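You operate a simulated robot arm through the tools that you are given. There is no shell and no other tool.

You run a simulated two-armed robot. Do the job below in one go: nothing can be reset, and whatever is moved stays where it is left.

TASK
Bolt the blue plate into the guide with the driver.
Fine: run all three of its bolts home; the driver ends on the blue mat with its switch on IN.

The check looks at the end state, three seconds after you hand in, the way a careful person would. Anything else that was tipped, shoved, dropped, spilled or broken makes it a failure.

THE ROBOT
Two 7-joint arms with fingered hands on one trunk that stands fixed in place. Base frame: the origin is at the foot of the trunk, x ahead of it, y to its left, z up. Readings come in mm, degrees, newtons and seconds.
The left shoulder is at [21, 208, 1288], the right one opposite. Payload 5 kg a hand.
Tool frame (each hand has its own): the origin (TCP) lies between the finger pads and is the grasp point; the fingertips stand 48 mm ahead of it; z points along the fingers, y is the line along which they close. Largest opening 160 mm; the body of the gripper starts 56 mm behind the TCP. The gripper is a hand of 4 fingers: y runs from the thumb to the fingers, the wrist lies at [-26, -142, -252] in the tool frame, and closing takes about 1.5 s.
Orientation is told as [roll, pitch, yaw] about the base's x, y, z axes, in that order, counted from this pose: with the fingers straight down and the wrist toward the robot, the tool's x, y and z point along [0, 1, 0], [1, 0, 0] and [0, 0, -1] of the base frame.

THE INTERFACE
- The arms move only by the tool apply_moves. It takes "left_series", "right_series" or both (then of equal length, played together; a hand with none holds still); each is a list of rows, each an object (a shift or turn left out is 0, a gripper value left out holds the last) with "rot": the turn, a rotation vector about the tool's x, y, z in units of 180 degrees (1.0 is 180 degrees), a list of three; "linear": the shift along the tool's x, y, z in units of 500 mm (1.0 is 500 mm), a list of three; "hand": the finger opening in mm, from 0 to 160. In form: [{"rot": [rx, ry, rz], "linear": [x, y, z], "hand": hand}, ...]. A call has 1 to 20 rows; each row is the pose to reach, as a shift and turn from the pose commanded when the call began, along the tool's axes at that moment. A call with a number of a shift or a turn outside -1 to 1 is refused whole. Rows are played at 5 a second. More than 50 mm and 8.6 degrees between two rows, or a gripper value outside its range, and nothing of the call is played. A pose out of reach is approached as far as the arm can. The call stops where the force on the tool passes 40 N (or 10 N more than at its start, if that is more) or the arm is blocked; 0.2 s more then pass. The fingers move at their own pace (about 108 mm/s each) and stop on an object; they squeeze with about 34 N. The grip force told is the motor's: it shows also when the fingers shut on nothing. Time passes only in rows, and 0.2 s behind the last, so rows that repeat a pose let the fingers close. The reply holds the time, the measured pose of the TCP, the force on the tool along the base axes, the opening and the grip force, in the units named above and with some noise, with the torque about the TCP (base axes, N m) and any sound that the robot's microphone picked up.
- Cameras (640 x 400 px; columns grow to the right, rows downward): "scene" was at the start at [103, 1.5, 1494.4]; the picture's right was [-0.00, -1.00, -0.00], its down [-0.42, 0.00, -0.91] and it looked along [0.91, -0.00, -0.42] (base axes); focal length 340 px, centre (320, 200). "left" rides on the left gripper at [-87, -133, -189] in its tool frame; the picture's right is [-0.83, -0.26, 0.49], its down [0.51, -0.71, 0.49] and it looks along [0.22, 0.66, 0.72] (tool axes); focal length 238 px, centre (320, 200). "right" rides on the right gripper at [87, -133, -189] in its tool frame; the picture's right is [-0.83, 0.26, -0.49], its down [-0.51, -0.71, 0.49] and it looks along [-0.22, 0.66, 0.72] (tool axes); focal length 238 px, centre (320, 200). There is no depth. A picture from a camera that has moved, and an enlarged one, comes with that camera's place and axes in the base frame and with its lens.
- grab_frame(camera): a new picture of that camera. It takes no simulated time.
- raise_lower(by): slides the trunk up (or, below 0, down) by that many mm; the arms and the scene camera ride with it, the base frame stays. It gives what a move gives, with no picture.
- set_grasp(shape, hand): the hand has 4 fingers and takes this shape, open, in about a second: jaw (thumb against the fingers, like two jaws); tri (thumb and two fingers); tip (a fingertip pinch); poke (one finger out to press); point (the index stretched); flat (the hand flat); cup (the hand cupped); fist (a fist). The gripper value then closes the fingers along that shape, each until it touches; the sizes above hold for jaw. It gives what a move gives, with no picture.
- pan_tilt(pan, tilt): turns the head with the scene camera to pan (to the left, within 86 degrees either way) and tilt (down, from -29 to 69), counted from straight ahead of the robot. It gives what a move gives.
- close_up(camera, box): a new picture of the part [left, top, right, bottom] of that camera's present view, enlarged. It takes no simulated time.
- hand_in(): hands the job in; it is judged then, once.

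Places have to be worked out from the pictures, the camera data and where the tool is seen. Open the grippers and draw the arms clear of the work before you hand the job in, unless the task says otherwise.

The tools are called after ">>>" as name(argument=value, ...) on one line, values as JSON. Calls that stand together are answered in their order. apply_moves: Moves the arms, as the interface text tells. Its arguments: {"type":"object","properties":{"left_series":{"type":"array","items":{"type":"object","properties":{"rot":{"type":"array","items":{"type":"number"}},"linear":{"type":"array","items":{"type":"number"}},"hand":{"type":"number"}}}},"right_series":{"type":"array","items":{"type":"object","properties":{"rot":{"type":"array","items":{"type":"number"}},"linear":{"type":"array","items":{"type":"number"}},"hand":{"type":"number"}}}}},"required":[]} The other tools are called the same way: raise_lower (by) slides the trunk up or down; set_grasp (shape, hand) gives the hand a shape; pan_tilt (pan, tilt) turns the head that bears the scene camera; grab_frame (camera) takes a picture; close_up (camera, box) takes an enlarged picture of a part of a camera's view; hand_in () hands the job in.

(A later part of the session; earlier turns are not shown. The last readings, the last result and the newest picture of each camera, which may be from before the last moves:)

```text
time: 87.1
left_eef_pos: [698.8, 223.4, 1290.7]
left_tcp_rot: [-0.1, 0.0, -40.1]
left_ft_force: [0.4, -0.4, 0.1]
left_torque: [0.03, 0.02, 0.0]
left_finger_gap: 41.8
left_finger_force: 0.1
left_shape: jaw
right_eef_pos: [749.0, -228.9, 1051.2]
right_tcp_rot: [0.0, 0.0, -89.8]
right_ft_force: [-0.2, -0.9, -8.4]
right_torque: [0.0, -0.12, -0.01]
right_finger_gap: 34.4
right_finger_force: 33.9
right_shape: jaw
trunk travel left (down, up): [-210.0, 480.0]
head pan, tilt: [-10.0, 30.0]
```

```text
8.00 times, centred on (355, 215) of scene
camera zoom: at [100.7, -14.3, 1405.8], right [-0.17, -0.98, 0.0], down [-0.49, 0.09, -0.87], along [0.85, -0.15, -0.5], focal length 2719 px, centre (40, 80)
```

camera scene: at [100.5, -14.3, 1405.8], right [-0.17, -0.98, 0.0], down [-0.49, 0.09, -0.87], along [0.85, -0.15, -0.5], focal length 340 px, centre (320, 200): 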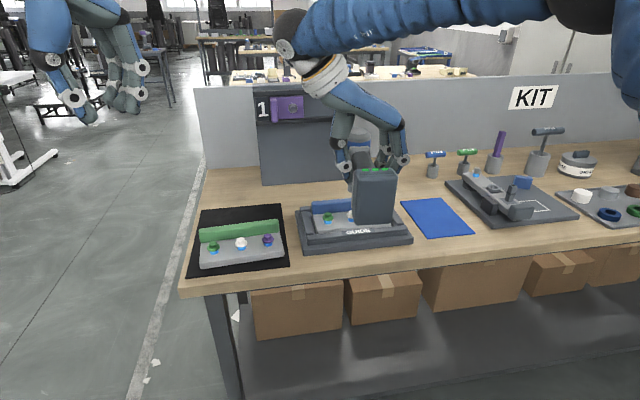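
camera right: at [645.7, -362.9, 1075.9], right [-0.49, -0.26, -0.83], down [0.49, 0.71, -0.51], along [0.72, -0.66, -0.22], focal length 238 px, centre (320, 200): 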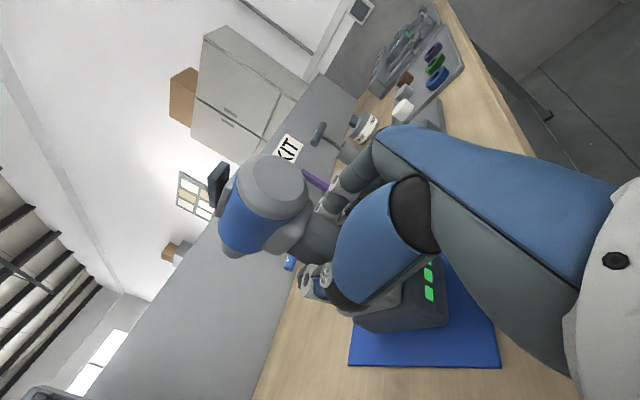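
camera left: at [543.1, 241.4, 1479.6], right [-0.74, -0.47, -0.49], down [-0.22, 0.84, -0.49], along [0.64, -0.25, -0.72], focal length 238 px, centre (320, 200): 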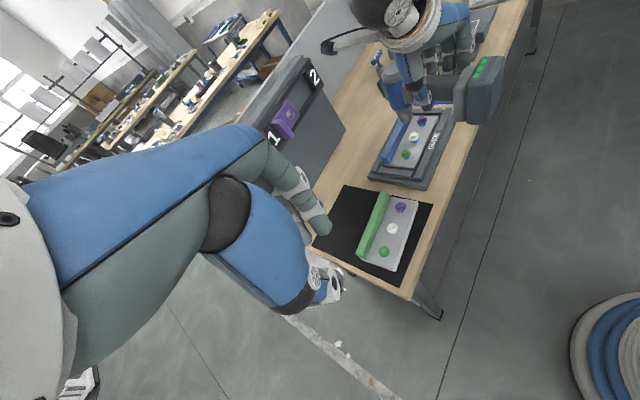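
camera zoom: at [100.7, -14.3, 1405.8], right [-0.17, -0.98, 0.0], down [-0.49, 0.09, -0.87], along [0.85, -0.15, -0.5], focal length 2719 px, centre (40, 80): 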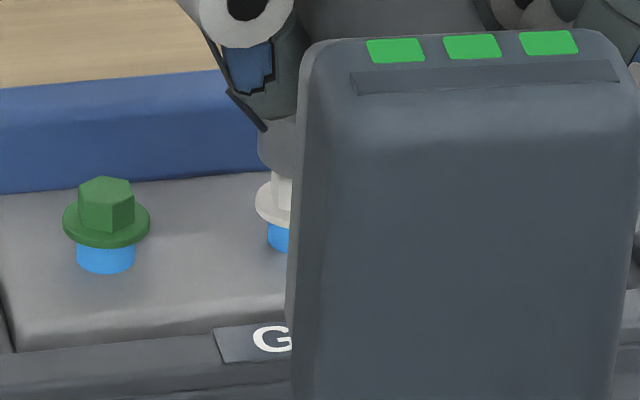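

Nearly centred (about 1 mm off). I add 1.5 mm in y and lower in small steps until it makes contact.

>>> apply_moves(right_series=[{"linear": [0, -0.003, 0.004]}, {"linear": [0, -0.003, 0.008]}, {"linear": [0, -0.003, 0.012]}, {"linear": [0, -0.003, 0.016]}, {"linear": [0, -0.003, 0.02]}])

>>> close_up(camera="left", box=[400, 110, 430, 145])

```text
time: 88.3
left_eef_pos: [697.9, 222.6, 1290.7]
left_tcp_rot: [0.1, 0.1, -39.9]
left_ft_force: [0.0, -0.1, 0.3]
left_torque: [0.0, 0.0, 0.0]
left_finger_gap: 42.0
left_finger_force: 0.1
left_shape: jaw
right_eef_pos: [749.6, -226.7, 1041.6]
right_tcp_rot: [-0.1, 0.0, -89.9]
right_ft_force: [-0.1, 0.4, -9.3]
right_torque: [-0.01, -0.16, 0.02]
right_finger_gap: 34.7
right_finger_force: 34.4
right_shape: jaw
trunk travel left (down, up): [-210.0, 480.0]
head pan, tilt: [-10.0, 30.0]
```

```text
11.43 times, centred on (415, 128) of left
camera zoom: at [543.4, 241.5, 1479.5], right [-0.74, -0.47, -0.49], down [-0.22, 0.84, -0.49], along [0.64, -0.25, -0.72], focal length 2724 px, centre (-766, 1029)
```

zoom: 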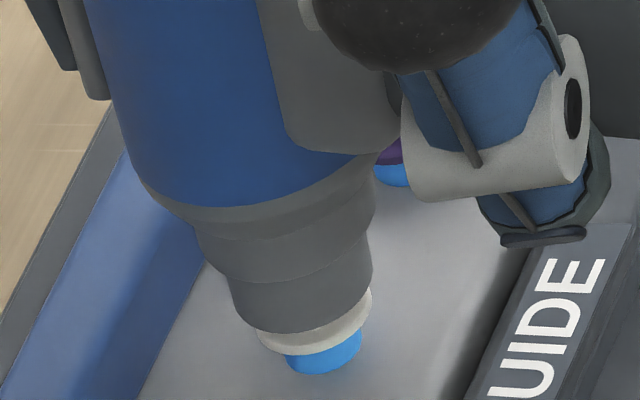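

No force yet; the nose has come down around the hex. I continue in 2 mm steps.

>>> apply_moves(right_series=[{"linear": [0, 0, 0.004]}, {"linear": [0, 0, 0.008]}, {"linear": [0, 0, 0.012]}, {"linear": [0, 0, 0.012]}])

>>> close_up(camera="left", box=[400, 110, 430, 145])

```text
time: 89.3
left_eef_pos: [698.4, 222.8, 1291.3]
left_tcp_rot: [0.1, 0.0, -40.1]
left_ft_force: [0.7, -0.7, -0.5]
left_torque: [0.0, 0.01, 0.01]
left_finger_gap: 41.9
left_finger_force: 0.0
left_shape: jaw
right_eef_pos: [748.6, -227.3, 1037.2]
right_tcp_rot: [0.2, 0.0, -89.9]
right_ft_force: [-0.5, 0.0, -6.0]
right_torque: [-0.04, -0.26, 0.01]
right_finger_gap: 34.8
right_finger_force: 33.7
right_shape: jaw
trunk travel left (down, up): [-210.0, 480.0]
head pan, tilt: [-10.0, 30.0]
```

```text
11.43 times, centred on (415, 128) of left
camera zoom: at [543.0, 241.5, 1479.6], right [-0.74, -0.47, -0.49], down [-0.22, 0.84, -0.49], along [0.64, -0.25, -0.72], focal length 2724 px, centre (-766, 1029)
```

zoom: 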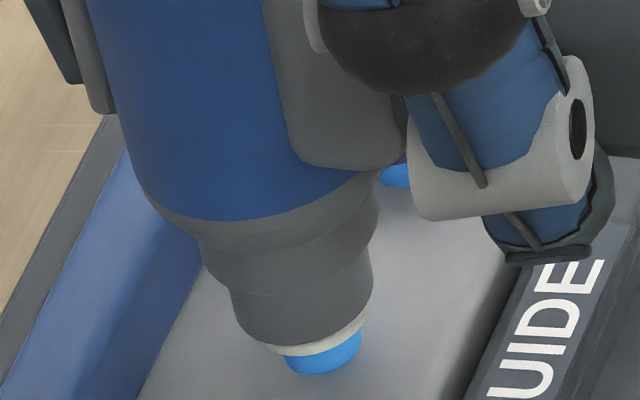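

Light contact now (about 3 N taken up). I press further, 2 mm at a time, and listen for the motor.

>>> apply_moves(right_series=[{"linear": [0, 0, 0.003]}, {"linear": [0, 0, 0.006]}, {"linear": [0, 0, 0.006]}, {"linear": [0, 0, 0.006]}])

>>> close_up(camera="left", box=[400, 110, 430, 145])

```text
time: 90.3
left_eef_pos: [698.4, 222.9, 1291.4]
left_tcp_rot: [0.0, -0.1, -40.0]
left_ft_force: [0.0, -0.2, -0.7]
left_torque: [0.01, 0.0, 0.0]
left_finger_gap: 42.0
left_finger_force: 0.0
left_shape: jaw
right_eef_pos: [749.3, -226.8, 1032.5]
right_tcp_rot: [0.1, 0.0, -89.9]
right_ft_force: [0.8, -0.5, -5.5]
right_torque: [-0.02, -0.29, -0.01]
right_finger_gap: 34.6
right_finger_force: 34.0
right_shape: jaw
trunk travel left (down, up): [-210.0, 480.0]
head pan, tilt: [-10.0, 30.0]
```

```text
11.43 times, centred on (415, 128) of left
camera zoom: at [543.1, 241.5, 1479.6], right [-0.74, -0.47, -0.49], down [-0.22, 0.84, -0.49], along [0.64, -0.25, -0.72], focal length 2724 px, centre (-766, 1029)
```

zoom: 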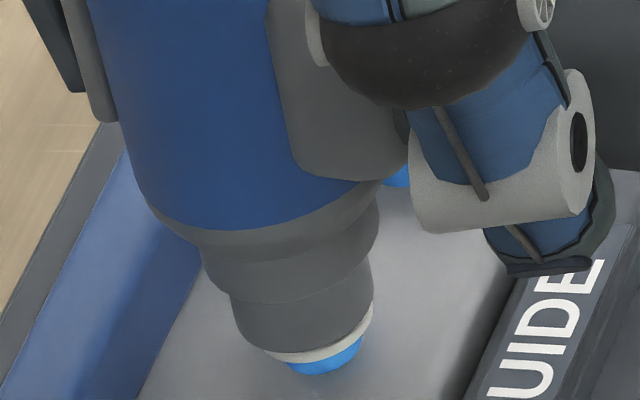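

The flange has moved down relative to the blue thread, so the bolt is turning in. I keep following it down.

>>> apply_moves(right_series=[{"linear": [0, 0, 0.003]}, {"linear": [0, 0, 0.006]}, {"linear": [0, 0, 0.009]}, {"linear": [0, 0, 0.009]}, {"linear": [0, 0, 0.009]}])

>>> close_up(camera="left", box=[400, 110, 430, 145])

```text
time: 91.5
left_eef_pos: [698.9, 223.2, 1290.4]
left_tcp_rot: [0.1, 0.0, -40.1]
left_ft_force: [-0.7, -0.3, 0.3]
left_torque: [-0.02, -0.02, -0.02]
left_finger_gap: 42.1
left_finger_force: 0.1
left_shape: jaw
right_eef_pos: [747.7, -226.2, 1029.1]
right_tcp_rot: [0.0, 0.1, -90.0]
right_ft_force: [-0.5, 0.7, -6.8]
right_torque: [0.04, -0.32, 0.04]
right_finger_gap: 34.8
right_finger_force: 34.1
right_shape: jaw
trunk travel left (down, up): [-210.0, 480.0]
head pan, tilt: [-10.0, 30.0]
```

```text
11.43 times, centred on (415, 128) of left
camera zoom: at [543.1, 241.6, 1479.5], right [-0.74, -0.47, -0.49], down [-0.22, 0.84, -0.49], along [0.64, -0.25, -0.72], focal length 2724 px, centre (-766, 1029)
```

zoom: 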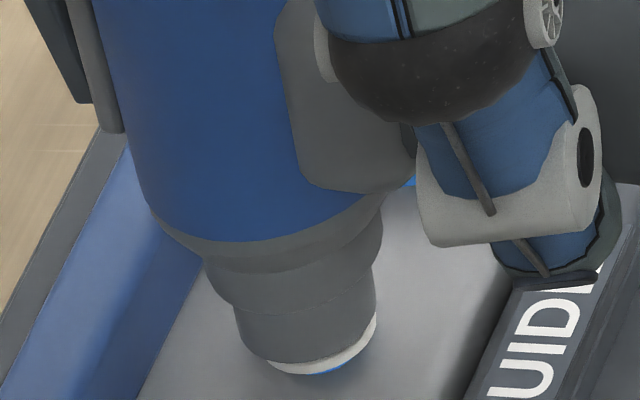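

Only a sliver of blue remains. I follow down a few more millimetres until it seats.

>>> apply_moves(right_series=[{"linear": [0, 0, 0.003]}, {"linear": [0, 0, 0.006]}, {"linear": [0, 0, 0.006]}, {"linear": [0, 0, 0.006]}])

>>> close_up(camera="left", box=[400, 110, 430, 145])

```text
time: 92.5
left_eef_pos: [698.8, 222.2, 1290.4]
left_tcp_rot: [0.0, 0.0, -40.0]
left_ft_force: [-0.1, -0.8, -0.2]
left_torque: [-0.01, 0.02, 0.0]
left_finger_gap: 42.0
left_finger_force: 0.0
left_shape: jaw
right_eef_pos: [749.0, -227.6, 1023.7]
right_tcp_rot: [-0.1, 0.0, -90.0]
right_ft_force: [1.9, -0.7, -5.4]
right_torque: [-0.02, -0.39, 0.03]
right_finger_gap: 34.6
right_finger_force: 34.0
right_shape: jaw
trunk travel left (down, up): [-210.0, 480.0]
head pan, tilt: [-10.0, 30.0]
```

```text
11.43 times, centred on (415, 128) of left
camera zoom: at [543.1, 241.5, 1479.5], right [-0.74, -0.47, -0.49], down [-0.22, 0.84, -0.49], along [0.64, -0.25, -0.72], focal length 2724 px, centre (-766, 1029)
```

zoom: 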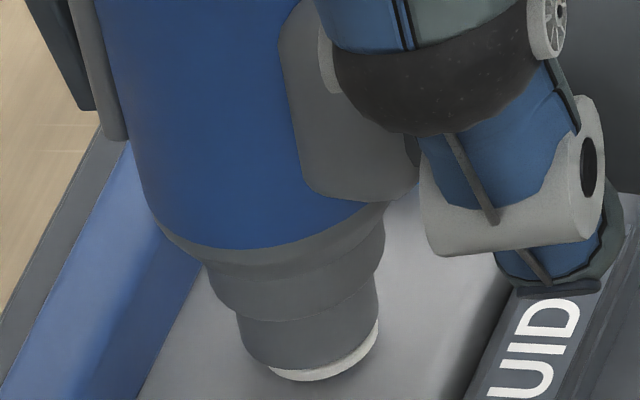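

The blue band is gone. I lift off the bolt to inspect it.

>>> apply_moves(right_series=[{"linear": [0, 0, -0.01]}, {"linear": [0, 0, -0.03]}, {"linear": [0, 0, -0.06]}, {"linear": [0, 0, -0.1]}, {"linear": [0, 0, -0.1]}])

>>> close_up(camera="left", box=[385, 80, 455, 170])

>>> close_up(camera="right", box=[180, 130, 320, 290])

```text
time: 93.7
left_eef_pos: [699.8, 222.7, 1291.2]
left_tcp_rot: [-0.1, 0.1, -40.0]
left_ft_force: [0.3, -0.1, 0.0]
left_torque: [0.0, 0.04, -0.02]
left_finger_gap: 42.2
left_finger_force: 0.1
left_shape: jaw
right_eef_pos: [748.8, -226.1, 1076.3]
right_tcp_rot: [0.0, 0.0, -89.8]
right_ft_force: [0.9, -0.8, -8.7]
right_torque: [-0.03, -0.1, 0.03]
right_finger_gap: 34.5
right_finger_force: 34.0
right_shape: jaw
trunk travel left (down, up): [-210.0, 480.0]
head pan, tilt: [-10.0, 30.0]
```

```text
4.44 times, centred on (420, 125) of left
camera zoom: at [544.0, 241.3, 1479.2], right [-0.74, -0.47, -0.49], down [-0.22, 0.84, -0.49], along [0.64, -0.25, -0.72], focal length 1059 px, centre (-124, 533)
```

zoom: 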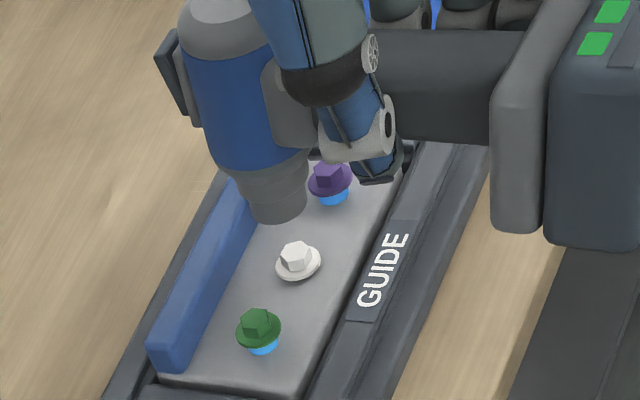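

```text
2.50 times, centred on (250, 210) of right
camera zoom: at [834.8, -93.9, 1264.2], right [-0.83, -0.26, 0.49], down [-0.51, 0.71, -0.49], along [-0.22, -0.66, -0.72], focal length 596 px, centre (495, 175)
```

zoom: 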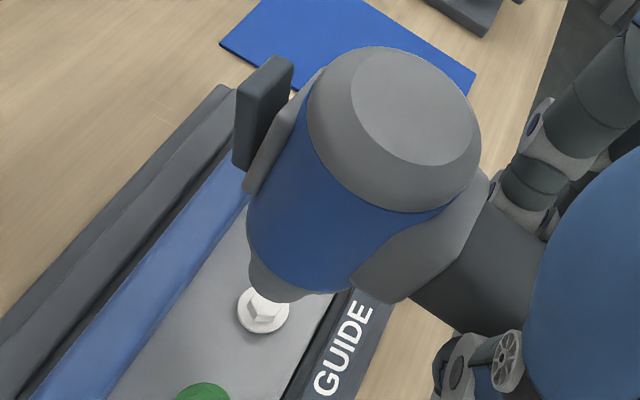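

White is home. I move 65.5 mm left over the green bolt at this height, then lower to about 1050 and check.

>>> apply_moves(right_series=[{"linear": [0.001, -0.066, 0]}, {"linear": [0.002, -0.131, 0]}, {"linear": [0.002, -0.131, 0.025]}, {"linear": [0.002, -0.131, 0.05]}, {"linear": [0.002, -0.131, 0.05]}])

>>> close_up(camera="left", box=[388, 125, 424, 167])

>>> close_up(camera="right", box=[200, 200, 270, 290])

>>> close_up(camera="scene", box=[300, 190, 370, 240])

```text
time: 94.9
left_eef_pos: [699.1, 223.7, 1290.6]
left_tcp_rot: [0.0, 0.0, -40.0]
left_ft_force: [-1.1, 0.1, -0.7]
left_torque: [0.03, -0.03, -0.04]
left_finger_gap: 42.1
left_finger_force: 0.1
left_shape: jaw
right_eef_pos: [748.4, -160.4, 1051.5]
right_tcp_rot: [0.0, 0.1, -89.9]
right_ft_force: [0.3, 0.0, -9.8]
right_torque: [0.0, -0.13, 0.01]
right_finger_gap: 34.7
right_finger_force: 34.0
right_shape: jaw
trunk travel left (down, up): [-210.0, 480.0]
head pan, tilt: [-10.0, 30.0]
```

```text
9.52 times, centred on (406, 146) of left
camera zoom: at [542.9, 241.4, 1479.7], right [-0.74, -0.47, -0.49], down [-0.22, 0.84, -0.49], along [0.64, -0.25, -0.72], focal length 2270 px, centre (-499, 714)
```

zoom: 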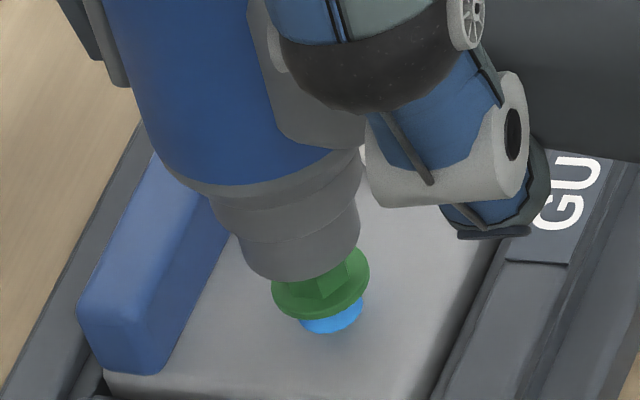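

```text
4.44 times, centred on (235, 245) of right
camera zoom: at [834.8, -28.6, 1238.8], right [-0.83, -0.26, 0.49], down [-0.51, 0.71, -0.49], along [-0.22, -0.66, -0.72], focal length 1059 px, centre (698, 0)
```

zoom: 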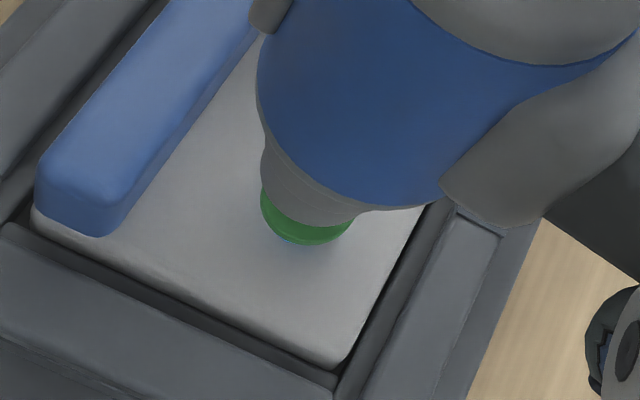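

```text
8.00 times, centred on (335, 215) of scene
camera zoom: at [100.3, -14.3, 1405.8], right [-0.17, -0.98, 0.0], down [-0.49, 0.09, -0.87], along [0.85, -0.15, -0.5], focal length 2719 px, centre (200, 80)
```

zoom: 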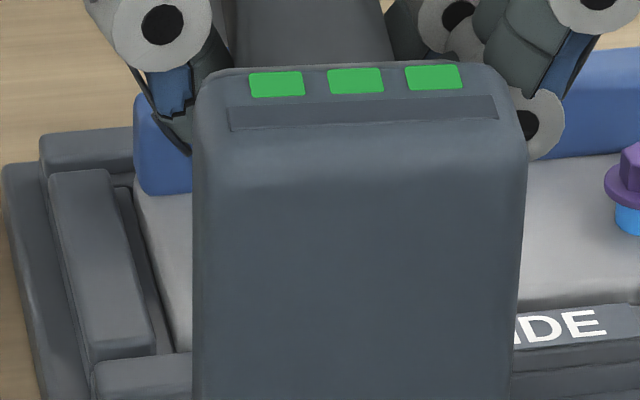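

Green is almost aligned; I estimate about 1 mm corrections (-1 in x, +1 in y). I lower to engage and follow the bolt down in small steps.

>>> apply_moves(right_series=[{"linear": [-0.002, -0.002, 0.006]}, {"linear": [-0.002, -0.002, 0.012]}, {"linear": [-0.002, -0.002, 0.018]}, {"linear": [-0.002, -0.002, 0.024]}, {"linear": [-0.002, -0.002, 0.03]}, {"linear": [-0.002, -0.002, 0.03]}])

>>> close_up(camera="left", box=[388, 125, 424, 167])

```text
time: 96.3
left_eef_pos: [698.4, 223.2, 1290.8]
left_tcp_rot: [0.1, 0.0, -40.0]
left_ft_force: [0.9, 0.6, 0.0]
left_torque: [-0.01, -0.02, -0.03]
left_finger_gap: 42.0
left_finger_force: 0.0
left_shape: jaw
right_eef_pos: [748.3, -160.0, 1036.9]
right_tcp_rot: [-0.2, 0.0, -89.9]
right_ft_force: [-0.4, -0.1, -7.9]
right_torque: [-0.01, -0.15, -0.01]
right_finger_gap: 34.6
right_finger_force: 33.9
right_shape: jaw
trunk travel left (down, up): [-210.0, 480.0]
head pan, tilt: [-10.0, 30.0]
```

```text
9.52 times, centred on (406, 146) of left
camera zoom: at [543.2, 241.5, 1479.5], right [-0.74, -0.47, -0.49], down [-0.22, 0.84, -0.49], along [0.64, -0.25, -0.72], focal length 2270 px, centre (-499, 714)
```

zoom: 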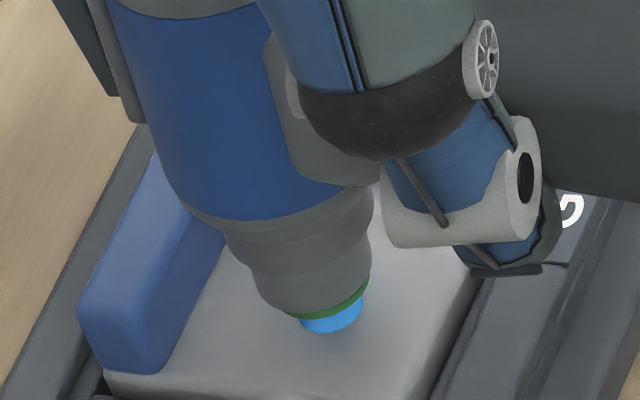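

Engaged around the green hex. I continue down about 15 mm in small steps.

>>> apply_moves(right_series=[{"linear": [0, 0, 0.003]}, {"linear": [0, 0, 0.006]}, {"linear": [0, 0, 0.009]}, {"linear": [0, 0, 0.012]}, {"linear": [0, 0, 0.014]}, {"linear": [0, 0, 0.016]}, {"linear": [0, 0, 0.018]}, {"linear": [0, 0, 0.018]}, {"linear": [0, 0, 0.018]}])

>>> close_up(camera="left", box=[388, 125, 424, 167])

```text
time: 98.3
left_eef_pos: [698.6, 223.3, 1290.1]
left_tcp_rot: [0.0, -0.1, -40.0]
left_ft_force: [-1.0, 0.2, -0.6]
left_torque: [0.0, 0.0, 0.04]
left_finger_gap: 42.1
left_finger_force: 0.1
left_shape: jaw
right_eef_pos: [748.5, -159.9, 1026.3]
right_tcp_rot: [0.1, 0.0, -89.8]
right_ft_force: [0.0, -0.3, -6.5]
right_torque: [-0.06, -0.32, 0.02]
right_finger_gap: 34.8
right_finger_force: 34.2
right_shape: jaw
trunk travel left (down, up): [-210.0, 480.0]
head pan, tilt: [-10.0, 30.0]
```

```text
9.52 times, centred on (406, 146) of left
camera zoom: at [543.1, 241.6, 1479.5], right [-0.74, -0.47, -0.49], down [-0.22, 0.84, -0.49], along [0.64, -0.25, -0.72], focal length 2270 px, centre (-499, 714)
```

zoom: 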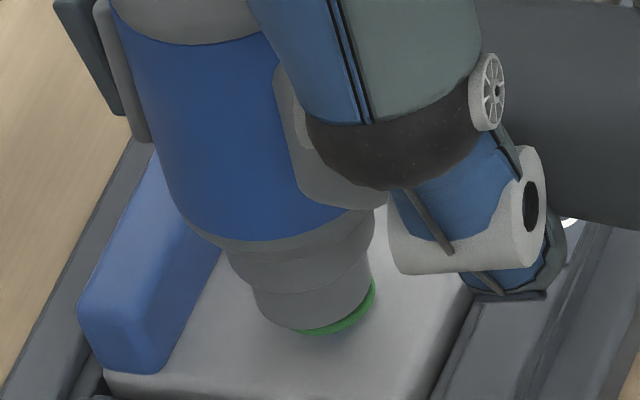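

The blue band on green is gone. I press 3 mm more, hold, then lift to inspect.

>>> apply_moves(right_series=[{"linear": [0, 0, 0.003]}, {"linear": [0, 0, 0.006]}, {"linear": [0, 0, 0.006]}, {"linear": [0, 0, 0.006]}, {"linear": [0, 0, 0.006]}])

>>> apply_moves(right_series=[{"linear": [0, 0, -0.01]}, {"linear": [0, 0, -0.04]}, {"linear": [0, 0, -0.08]}, {"linear": [0, 0, -0.106]}, {"linear": [0, 0, -0.106]}])

>>> close_up(camera="left", box=[380, 90, 440, 170])

```text
time: 99.5
left_eef_pos: [699.5, 224.7, 1290.3]
left_tcp_rot: [0.0, 0.0, -40.0]
left_ft_force: [-0.2, 0.1, -0.5]
left_torque: [0.01, 0.01, -0.02]
left_finger_gap: 42.1
left_finger_force: 0.1
left_shape: jaw
right_eef_pos: [749.1, -160.3, 1024.6]
right_tcp_rot: [0.0, -0.1, -89.9]
right_ft_force: [-0.9, 0.0, -7.0]
right_torque: [-0.02, -0.36, 0.03]
right_finger_gap: 34.7
right_finger_force: 34.0
right_shape: jaw
trunk travel left (down, up): [-210.0, 480.0]
head pan, tilt: [-10.0, 30.0]
```

```text
time: 100.7
left_eef_pos: [699.2, 223.1, 1291.5]
left_tcp_rot: [-0.1, 0.1, -40.1]
left_ft_force: [1.4, -0.3, 1.2]
left_torque: [0.02, 0.05, 0.0]
left_finger_gap: 42.2
left_finger_force: 0.0
left_shape: jaw
right_eef_pos: [749.6, -160.9, 1076.9]
right_tcp_rot: [0.1, 0.0, -89.9]
right_ft_force: [-0.2, -0.8, -8.8]
right_torque: [-0.03, -0.12, -0.03]
right_finger_gap: 34.5
right_finger_force: 33.8
right_shape: jaw
trunk travel left (down, up): [-210.0, 480.0]
head pan, tilt: [-10.0, 30.0]
```

```text
5.00 times, centred on (410, 130) of left
camera zoom: at [543.5, 241.5, 1479.4], right [-0.74, -0.47, -0.49], down [-0.22, 0.84, -0.49], along [0.64, -0.25, -0.72], focal length 1192 px, centre (-130, 550)
```

zoom: 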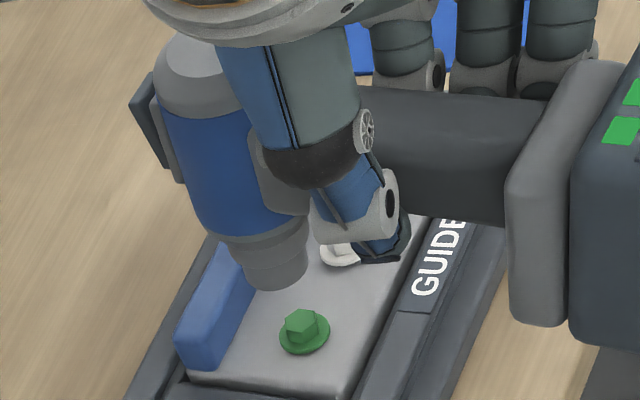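

Green is home. I move 131 mm right to the purple bolt and lower to just above it.

>>> apply_moves(right_series=[{"linear": [0, 0.065, 0]}, {"linear": [0, 0.13, 0]}, {"linear": [-0.001, 0.195, 0]}, {"linear": [-0.001, 0.262, 0]}, {"linear": [-0.001, 0.262, 0.025]}, {"linear": [-0.001, 0.262, 0.05]}, {"linear": [-0.001, 0.262, 0.05]}])

>>> close_up(camera="left", box=[405, 92, 441, 134])

>>> close_up(camera="right", box=[200, 200, 270, 290])

>>> close_up(camera="scene", box=[330, 190, 400, 240])

```text
time: 102.3
left_eef_pos: [699.5, 222.8, 1290.8]
left_tcp_rot: [0.1, -0.1, -40.0]
left_ft_force: [-0.2, 0.0, -0.6]
left_torque: [-0.05, 0.02, -0.01]
left_finger_gap: 42.0
left_finger_force: 0.0
left_shape: jaw
right_eef_pos: [748.4, -290.2, 1052.7]
right_tcp_rot: [0.0, 0.0, -89.9]
right_ft_force: [0.0, 0.7, -8.4]
right_torque: [-0.04, -0.12, -0.02]
right_finger_gap: 34.6
right_finger_force: 33.9
right_shape: jaw
trunk travel left (down, up): [-210.0, 480.0]
head pan, tilt: [-10.0, 30.0]
```

```text
9.52 times, centred on (423, 113) of left
camera zoom: at [543.2, 241.6, 1479.5], right [-0.74, -0.47, -0.49], down [-0.22, 0.84, -0.49], along [0.64, -0.26, -0.72], focal length 2270 px, centre (-661, 1029)
```

zoom: 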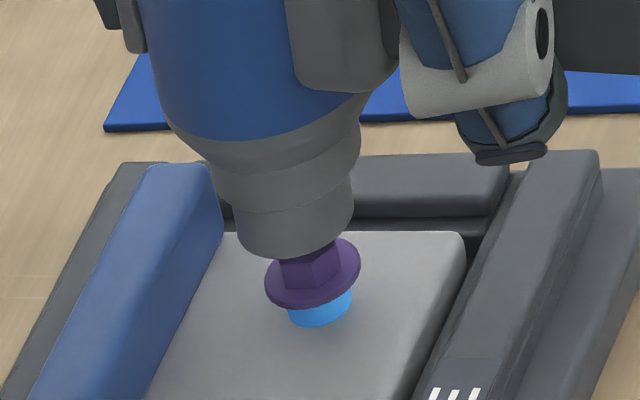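

```text
4.44 times, centred on (235, 245) of right
camera zoom: at [833.9, -158.7, 1240.5], right [-0.83, -0.26, 0.49], down [-0.51, 0.71, -0.49], along [-0.22, -0.66, -0.72], focal length 1059 px, centre (698, 0)
```

zoom: 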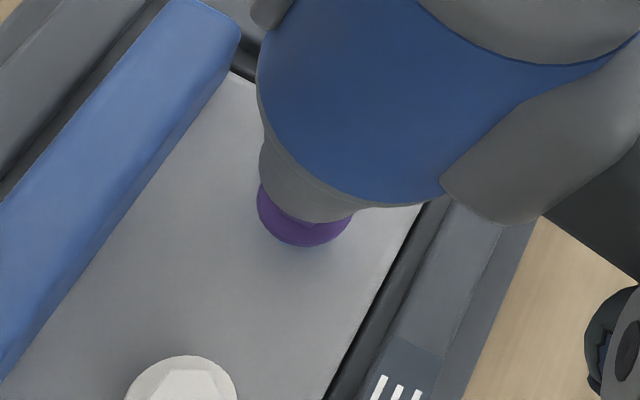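

```text
8.00 times, centred on (365, 215) of scene
camera zoom: at [100.5, -13.9, 1405.8], right [-0.17, -0.98, 0.0], down [-0.49, 0.09, -0.87], along [0.85, -0.15, -0.5], focal length 2719 px, centre (-40, 80)
```

zoom: 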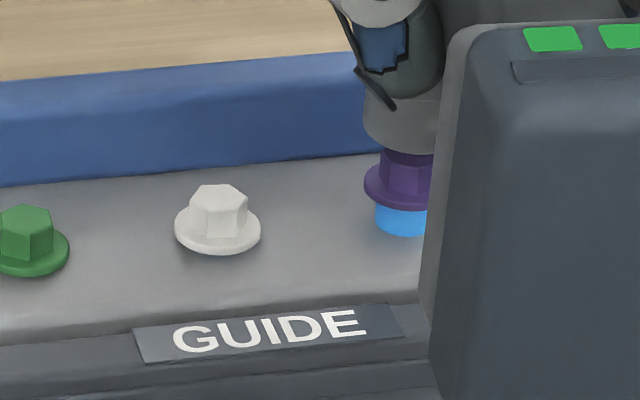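

Purple is within about 1 mm; I correct -1 mm in x and lower to engage and drive it.

>>> apply_moves(right_series=[{"linear": [-0.002, 0.001, 0.006]}, {"linear": [-0.002, 0.001, 0.012]}, {"linear": [-0.002, 0.001, 0.018]}, {"linear": [-0.002, 0.001, 0.024]}, {"linear": [-0.002, 0.001, 0.03]}, {"linear": [-0.002, 0.001, 0.032]}, {"linear": [-0.002, 0.001, 0.032]}])

>>> close_up(camera="left", box=[405, 92, 441, 134])

```text
time: 103.9
left_eef_pos: [697.9, 224.4, 1291.4]
left_tcp_rot: [0.0, 0.0, -40.0]
left_ft_force: [0.7, 0.0, -0.1]
left_torque: [0.05, -0.02, -0.01]
left_finger_gap: 41.8
left_finger_force: 0.1
left_shape: jaw
right_eef_pos: [747.3, -292.1, 1035.2]
right_tcp_rot: [0.0, 0.0, -90.0]
right_ft_force: [0.0, -0.1, -9.2]
right_torque: [-0.05, -0.15, -0.01]
right_finger_gap: 34.4
right_finger_force: 34.3
right_shape: jaw
trunk travel left (down, up): [-210.0, 480.0]
head pan, tilt: [-10.0, 30.0]
```

```text
9.52 times, centred on (423, 113) of left
camera zoom: at [543.3, 241.3, 1479.5], right [-0.74, -0.47, -0.49], down [-0.22, 0.84, -0.49], along [0.64, -0.25, -0.72], focal length 2270 px, centre (-661, 1029)
```

zoom: 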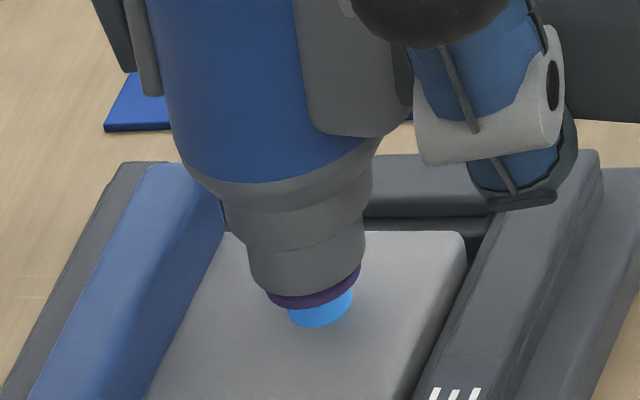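

Engaged on purple. I follow it down about 12 mm and hold.

>>> apply_moves(right_series=[{"linear": [0, 0, 0.003]}, {"linear": [0, 0, 0.006]}, {"linear": [0, 0, 0.009]}, {"linear": [0, 0, 0.012]}, {"linear": [0, 0, 0.015]}, {"linear": [0, 0, 0.018]}, {"linear": [0, 0, 0.021]}, {"linear": [0, 0, 0.022]}, {"linear": [0, 0, 0.022]}, {"linear": [0, 0, 0.022]}])

>>> close_up(camera="left", box=[405, 92, 441, 134])

```text
time: 106.1
left_eef_pos: [698.2, 223.3, 1290.4]
left_tcp_rot: [0.0, 0.0, -40.1]
left_ft_force: [0.8, 0.5, -0.8]
left_torque: [0.01, 0.02, -0.01]
left_finger_gap: 41.9
left_finger_force: 0.1
left_shape: jaw
right_eef_pos: [748.0, -292.4, 1023.1]
right_tcp_rot: [0.1, 0.1, -89.9]
right_ft_force: [0.4, -0.4, -6.4]
right_torque: [0.0, -0.26, 0.07]
right_finger_gap: 34.9
right_finger_force: 33.8
right_shape: jaw
trunk travel left (down, up): [-210.0, 480.0]
head pan, tilt: [-10.0, 30.0]
```

```text
9.52 times, centred on (423, 113) of left
camera zoom: at [543.1, 241.5, 1479.5], right [-0.74, -0.47, -0.49], down [-0.22, 0.84, -0.49], along [0.64, -0.25, -0.72], focal length 2270 px, centre (-661, 1029)
```

zoom: 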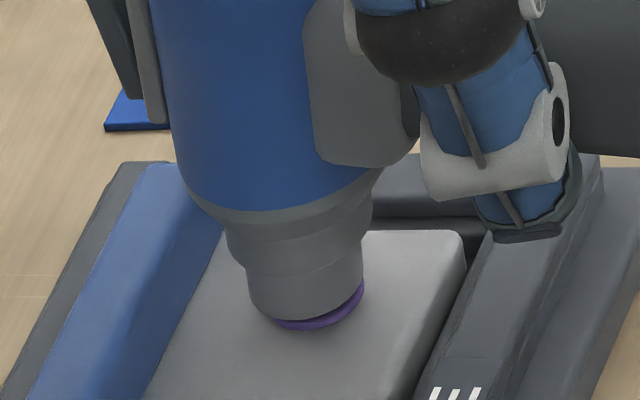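

Purple is down to the plate. I press 2 mm more, hold, then lift well clear and inspect all three bolts.

>>> apply_moves(right_series=[{"linear": [0, 0, 0.004]}, {"linear": [0, 0, 0.005]}, {"linear": [0, 0, 0.005]}, {"linear": [0, 0, 0.005]}])

>>> apply_moves(right_series=[{"linear": [0, 0, -0.01]}, {"linear": [0, 0, -0.06]}, {"linear": [0, 0, -0.14]}, {"linear": [0, 0.04, -0.22]}, {"linear": [-0.02, 0.11, -0.28]}, {"linear": [-0.04, 0.18, -0.34]}, {"linear": [-0.06, 0.25, -0.4]}, {"linear": [-0.09, 0.32, -0.44]}, {"linear": [-0.12, 0.39, -0.46]}, {"linear": [-0.12, 0.41, -0.46]}])

>>> close_up(camera="left", box=[380, 80, 470, 190])

>>> close_up(camera="scene", box=[290, 180, 420, 260])

```text
time: 107.1
left_eef_pos: [698.5, 223.2, 1290.1]
left_tcp_rot: [0.0, 0.0, -40.0]
left_ft_force: [0.0, -0.5, 0.2]
left_torque: [-0.01, -0.01, 0.03]
left_finger_gap: 41.8
left_finger_force: 0.1
left_shape: jaw
right_eef_pos: [746.1, -292.5, 1022.8]
right_tcp_rot: [0.0, -0.1, -90.0]
right_ft_force: [-1.2, 1.2, -6.9]
right_torque: [0.02, -0.36, 0.02]
right_finger_gap: 34.7
right_finger_force: 34.7
right_shape: jaw
trunk travel left (down, up): [-210.0, 480.0]
head pan, tilt: [-10.0, 30.0]
```

```text
time: 109.3
left_eef_pos: [699.1, 224.3, 1290.0]
left_tcp_rot: [-0.1, 0.1, -40.0]
left_ft_force: [0.1, 0.6, -0.4]
left_torque: [-0.04, 0.01, 0.0]
left_finger_gap: 42.0
left_finger_force: 0.0
left_shape: jaw
right_eef_pos: [690.3, -496.5, 1251.8]
right_tcp_rot: [0.0, 0.1, -89.9]
right_ft_force: [0.4, 0.9, -8.4]
right_torque: [-0.08, -0.1, -0.02]
right_finger_gap: 34.8
right_finger_force: 33.7
right_shape: jaw
trunk travel left (down, up): [-210.0, 480.0]
head pan, tilt: [-10.0, 30.0]
```

```text
3.64 times, centred on (425, 135) of left
camera zoom: at [543.9, 241.8, 1479.1], right [-0.74, -0.47, -0.49], down [-0.22, 0.84, -0.49], along [0.64, -0.25, -0.72], focal length 867 px, centre (-62, 436)
```

zoom: 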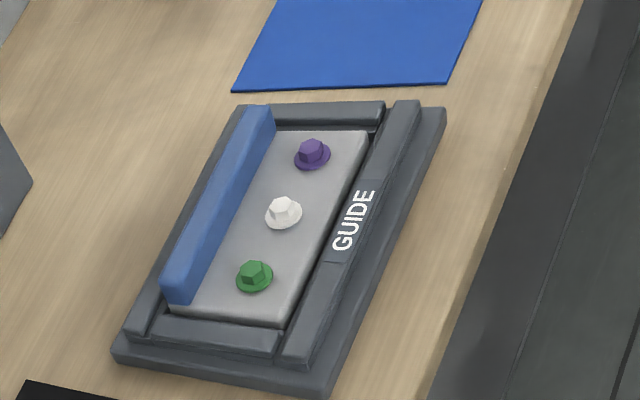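

```text
4.92 times, centred on (355, 220) of scene
camera zoom: at [101.1, -14.0, 1405.7], right [-0.17, -0.98, 0.0], down [-0.49, 0.09, -0.87], along [0.85, -0.15, -0.5], focal length 1673 px, centre (148, 102)
```

zoom: 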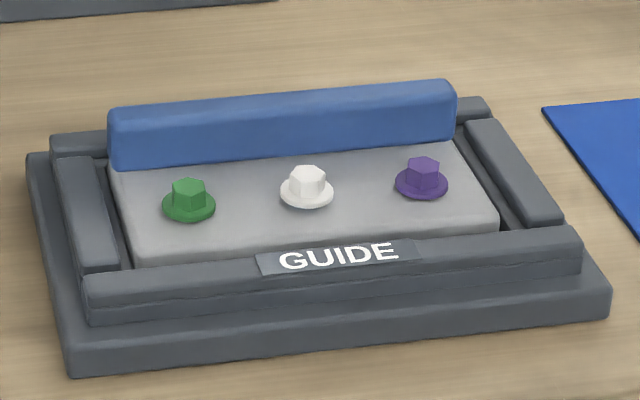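

All three bolts sit flush. Now I return the driver: rise to z≈1302, pitch back to 53°, then lower the trunk as before.

>>> apply_moves(right_series=[{"linear": [0, 0, -0.05]}, {"linear": [0, 0, -0.1]}, {"linear": [0, 0, -0.104], "rot": [0, 0.033, 0]}, {"linear": [0, 0, -0.104], "rot": [0, 0.066, 0]}, {"linear": [0, 0, -0.104], "rot": [0, 0.099, 0]}, {"linear": [0, 0, -0.104], "rot": [0, 0.132, 0]}, {"linear": [0, 0, -0.104], "rot": [0, 0.165, 0]}, {"linear": [0, 0, -0.104], "rot": [0, 0.198, 0]}, {"linear": [0, 0, -0.104], "rot": [0, 0.231, 0]}, {"linear": [0, 0, -0.104], "rot": [0, 0.264, 0]}, {"linear": [0, 0, -0.104], "rot": [0, 0.294, 0]}, {"linear": [0, 0, -0.104], "rot": [0, 0.294, 0]}])

>>> pan_tilt(pan=-35, tilt=25)

>>> grab_frame(camera="scene")

```text
time: 111.9
left_eef_pos: [698.9, 223.5, 1290.8]
left_tcp_rot: [0.0, 0.0, -39.9]
left_ft_force: [0.2, 1.3, -0.6]
left_torque: [-0.02, 0.03, 0.03]
left_finger_gap: 42.1
left_finger_force: 0.1
left_shape: jaw
right_eef_pos: [687.1, -497.3, 1303.8]
right_tcp_rot: [53.0, 0.1, -89.9]
right_ft_force: [-0.7, 1.0, -8.8]
right_torque: [-0.02, 0.08, -0.03]
right_finger_gap: 34.5
right_finger_force: 34.4
right_shape: jaw
trunk travel left (down, up): [-210.0, 480.0]
head pan, tilt: [-10.0, 30.0]
```

```text
time: 112.8
left_eef_pos: [698.7, 223.1, 1290.6]
left_tcp_rot: [0.1, 0.1, -40.0]
left_ft_force: [0.2, -0.2, -0.1]
left_torque: [-0.02, 0.02, 0.01]
left_finger_gap: 41.9
left_finger_force: 0.1
left_shape: jaw
right_eef_pos: [686.0, -497.8, 1303.2]
right_tcp_rot: [52.9, 0.1, -90.1]
right_ft_force: [-0.3, 0.2, -10.1]
right_torque: [-0.04, 0.09, 0.02]
right_finger_gap: 34.3
right_finger_force: 34.3
right_shape: jaw
trunk travel left (down, up): [-210.0, 480.0]
head pan, tilt: [-35.0, 25.0]
```

```text
taken
camera scene: at [86.9, -51.6, 1413.7], right [-0.57, -0.82, 0.0], down [-0.35, 0.24, -0.91], along [0.74, -0.52, -0.42], focal length 340 px, centre (320, 200)
```

scene: 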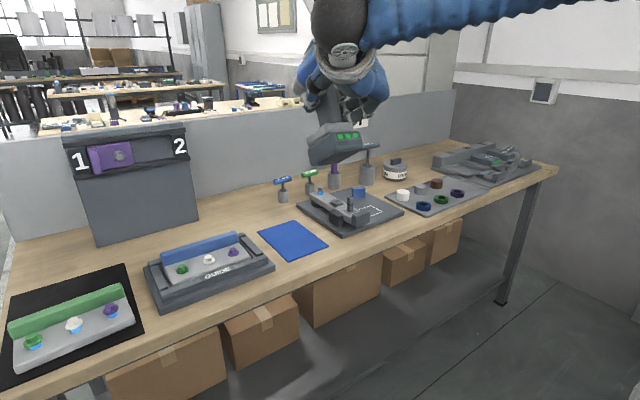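

I raise the left hand 150 mm so lowering the trunk stays clear, then lower the trunk 200 mm.

>>> apply_moves(left_series=[{"linear": [0, 0, -0.08]}, {"linear": [0, 0, -0.16]}, {"linear": [0, 0, -0.24]}, {"linear": [0, 0, -0.3]}, {"linear": [0, 0, -0.3]}])

>>> raise_lower(by=-200)

```text
time: 114.0
left_eef_pos: [698.1, 223.8, 1439.7]
left_tcp_rot: [-0.1, 0.1, -40.0]
left_ft_force: [0.4, 0.2, 0.1]
left_torque: [-0.08, 0.05, -0.02]
left_finger_gap: 42.0
left_finger_force: 0.2
left_shape: jaw
right_eef_pos: [688.1, -496.8, 1303.3]
right_tcp_rot: [52.9, -0.1, -89.9]
right_ft_force: [-0.4, 0.5, -8.9]
right_torque: [-0.05, 0.09, -0.07]
right_finger_gap: 34.6
right_finger_force: 34.4
right_shape: jaw
trunk travel left (down, up): [-210.0, 480.0]
head pan, tilt: [-35.0, 25.0]
```

```text
time: 116.2
left_eef_pos: [698.7, 222.1, 1240.8]
left_tcp_rot: [0.0, 0.1, -40.0]
left_ft_force: [-0.2, 0.2, -0.4]
left_torque: [0.01, -0.05, 0.01]
left_finger_gap: 41.9
left_finger_force: 0.0
left_shape: jaw
right_eef_pos: [686.9, -498.5, 1104.1]
right_tcp_rot: [53.0, -0.2, -89.9]
right_ft_force: [-0.2, 0.2, -8.7]
right_torque: [-0.04, 0.07, 0.0]
right_finger_gap: 34.6
right_finger_force: 33.7
right_shape: jaw
trunk travel left (down, up): [-10.0, 680.0]
head pan, tilt: [-35.0, 25.0]
```

Now I pitch the last 37° so the driver is upright again.

>>> apply_moves(right_series=[{"rot": [0, 0.034, 0]}, {"rot": [0, 0.068, 0]}, {"rot": [0, 0.102, 0]}, {"rot": [0, 0.136, 0]}, {"rot": [0, 0.17, 0]}, {"rot": [0, 0.2055, 0]}, {"rot": [0, 0.2055, 0]}])

>>> grab_frame(camera="scene")

```text
time: 117.8
left_eef_pos: [697.9, 223.0, 1240.8]
left_tcp_rot: [0.0, 0.0, -40.0]
left_ft_force: [0.2, 0.9, 0.3]
left_torque: [-0.01, -0.03, 0.0]
left_finger_gap: 41.9
left_finger_force: 0.1
left_shape: jaw
right_eef_pos: [687.0, -497.0, 1103.6]
right_tcp_rot: [90.0, 0.1, -89.9]
right_ft_force: [0.1, 0.3, -9.7]
right_torque: [-0.04, 0.22, 0.0]
right_finger_gap: 34.5
right_finger_force: 34.1
right_shape: jaw
trunk travel left (down, up): [-10.0, 680.0]
head pan, tilt: [-35.0, 25.0]
```

```text
taken
camera scene: at [86.4, -51.5, 1213.8], right [-0.57, -0.82, 0.0], down [-0.35, 0.24, -0.91], along [0.74, -0.52, -0.42], focal length 340 px, centre (320, 200)
```

scene: 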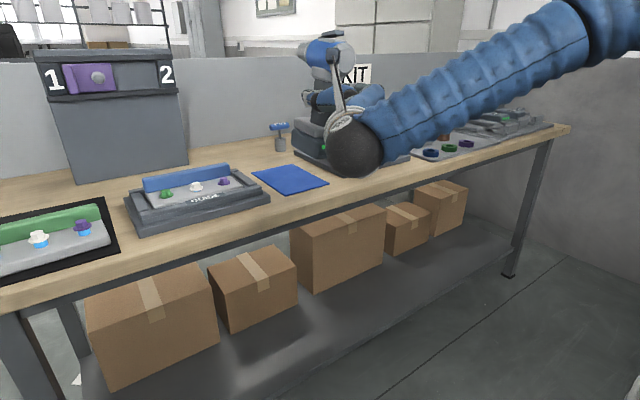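

Upright again. I move forward over the mat, then down to about 10 mm above the table.

>>> apply_moves(right_series=[{"linear": [0, -0.001, 0.08]}, {"linear": [0, -0.002, 0.16]}, {"linear": [0, -0.003, 0.24]}, {"linear": [0, -0.003, 0.304]}, {"linear": [-0.06, -0.003, 0.304]}, {"linear": [-0.12, -0.003, 0.304]}, {"linear": [-0.17, -0.003, 0.304]}, {"linear": [-0.2, -0.003, 0.304]}, {"linear": [-0.2, -0.003, 0.304]}])

>>> close_up(camera="scene", box=[235, 65, 345, 200])

```text
time: 119.8
left_eef_pos: [697.8, 222.3, 1240.4]
left_tcp_rot: [0.0, 0.1, -40.0]
left_ft_force: [-0.2, 0.7, 0.7]
left_torque: [0.02, -0.01, -0.01]
left_finger_gap: 42.1
left_finger_force: 0.0
left_shape: jaw
right_eef_pos: [839.8, -495.0, 1003.0]
right_tcp_rot: [89.9, 0.0, -89.9]
right_ft_force: [-0.4, -0.3, -9.2]
right_torque: [-0.05, 0.23, 0.04]
right_finger_gap: 34.7
right_finger_force: 34.0
right_shape: jaw
trunk travel left (down, up): [-10.0, 680.0]
head pan, tilt: [-35.0, 25.0]
```

```text
2.96 times, centred on (290, 132) of scene
camera zoom: at [86.7, -51.5, 1213.8], right [-0.57, -0.82, 0.0], down [-0.35, 0.24, -0.91], along [0.74, -0.52, -0.42], focal length 1007 px, centre (409, 400)
```

zoom: 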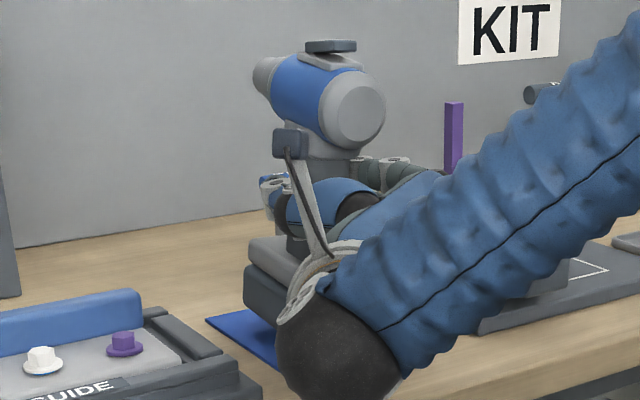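

The rocker/battery look slightly pitched nose-up in the grip. I zoom in to judge the tilt before setting it down.

>>> close_up(camera="scene", box=[265, 70, 325, 190])

>>> grab_frame(camera="right")

>>> grab_frame(camera="left")

```text
3.33 times, centred on (295, 130) of scene
camera zoom: at [86.7, -51.5, 1213.8], right [-0.57, -0.82, 0.0], down [-0.35, 0.24, -0.91], along [0.74, -0.52, -0.42], focal length 1133 px, centre (403, 433)
```

zoom: 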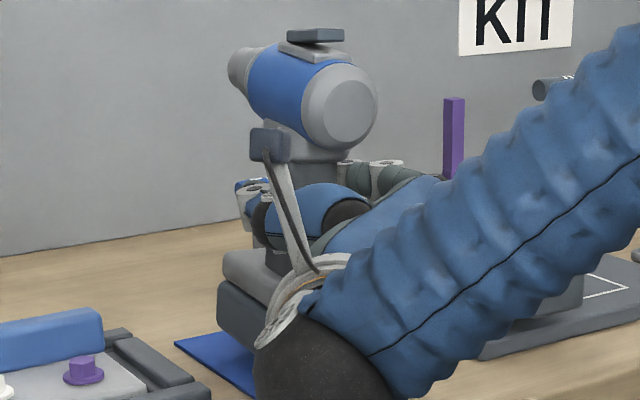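

```text
taken
camera right: at [650.6, -362.7, 1088.4], right [-0.49, -0.26, -0.83], down [0.49, 0.71, -0.51], along [0.72, -0.66, -0.22], focal length 238 px, centre (320, 200)
```

right: 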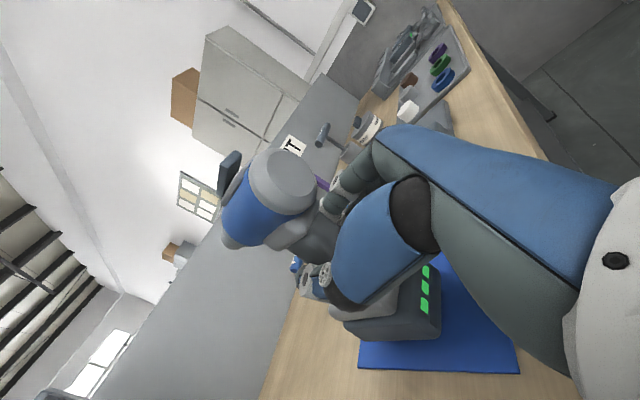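

```text
taken
camera left: at [542.8, 240.9, 1429.8], right [-0.74, -0.47, -0.49], down [-0.22, 0.84, -0.49], along [0.64, -0.25, -0.72], focal length 238 px, centre (320, 200)
```

left: 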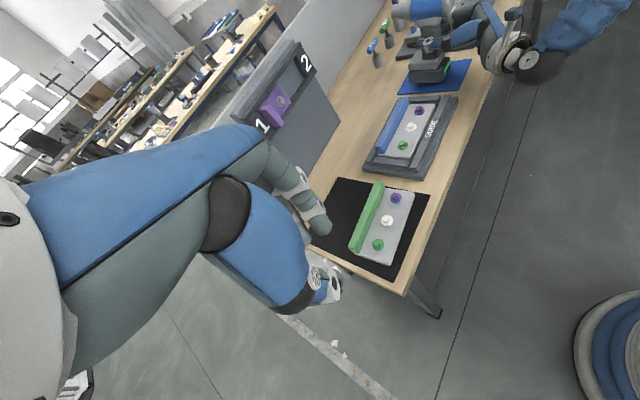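

Compared with the grasp picture the driver has rotated some degrees nose-up in the grip. I zoom the left camera on it to measure.

>>> close_up(camera="left", box=[380, 0, 490, 105])

>>> close_up(camera="right", box=[210, 140, 450, 380])

```text
3.81 times, centred on (435, 52) of left
camera zoom: at [542.8, 240.9, 1429.8], right [-0.74, -0.47, -0.49], down [-0.22, 0.84, -0.49], along [0.64, -0.25, -0.72], focal length 908 px, centre (-118, 762)
```

zoom: 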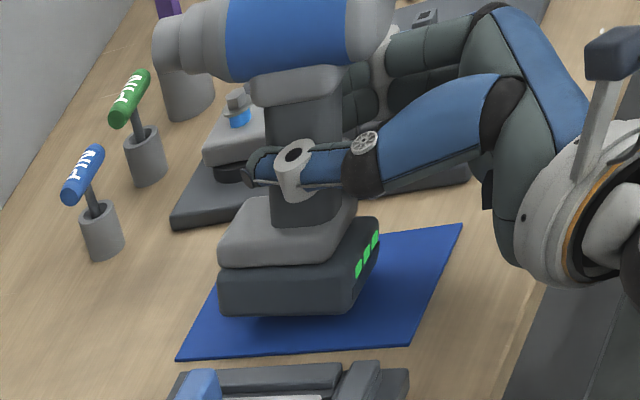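

```text
1.67 times, centred on (330, 260) of right
camera zoom: at [650.6, -362.7, 1088.4], right [-0.49, -0.26, -0.83], down [0.49, 0.71, -0.51], along [0.72, -0.66, -0.22], focal length 397 px, centre (303, 100)
```

zoom: 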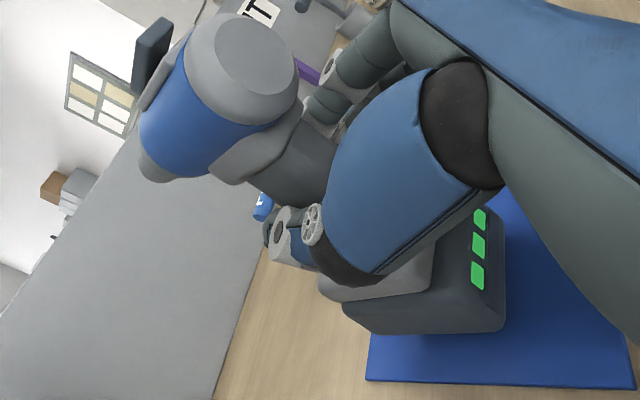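

In the left view the battery's bottom edge is tilted about 6° (nose up) against the mat edge. I pitch the hand 6.5° nose-down to level it, raising 4 mm meanwhile.

>>> apply_moves(right_series=[{"linear": [0.008, 0, 0], "rot": [0, -0.018, 0]}, {"linear": [0.008, 0, 0], "rot": [0, -0.036, 0]}, {"linear": [0.008, 0, 0], "rot": [0, -0.036, 0]}])

>>> close_up(camera="left", box=[380, 0, 490, 105])

```text
time: 120.6
left_eef_pos: [697.4, 222.4, 1242.4]
left_tcp_rot: [0.0, 0.1, -40.0]
left_ft_force: [0.8, 0.1, -0.7]
left_torque: [0.01, -0.01, -0.01]
left_finger_gap: 42.1
left_finger_force: 0.0
left_shape: jaw
right_eef_pos: [839.5, -495.7, 1006.5]
right_tcp_rot: [83.4, 0.0, -89.9]
right_ft_force: [0.4, 0.4, -8.2]
right_torque: [0.0, 0.21, -0.04]
right_finger_gap: 34.8
right_finger_force: 34.3
right_shape: jaw
trunk travel left (down, up): [-10.0, 680.0]
head pan, tilt: [-35.0, 25.0]
```

```text
3.81 times, centred on (435, 52) of left
camera zoom: at [543.0, 240.9, 1429.7], right [-0.74, -0.47, -0.49], down [-0.22, 0.84, -0.49], along [0.64, -0.25, -0.72], focal length 908 px, centre (-118, 762)
```

zoom: 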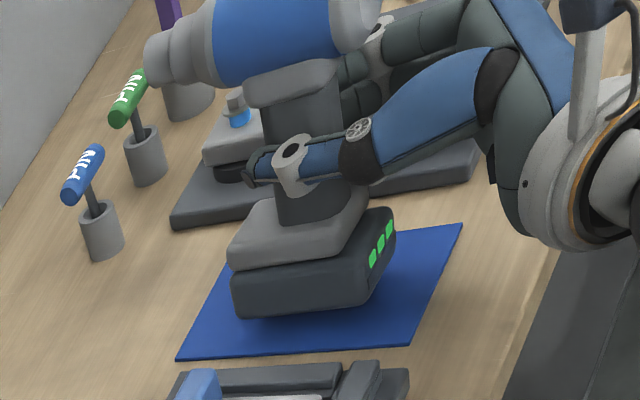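

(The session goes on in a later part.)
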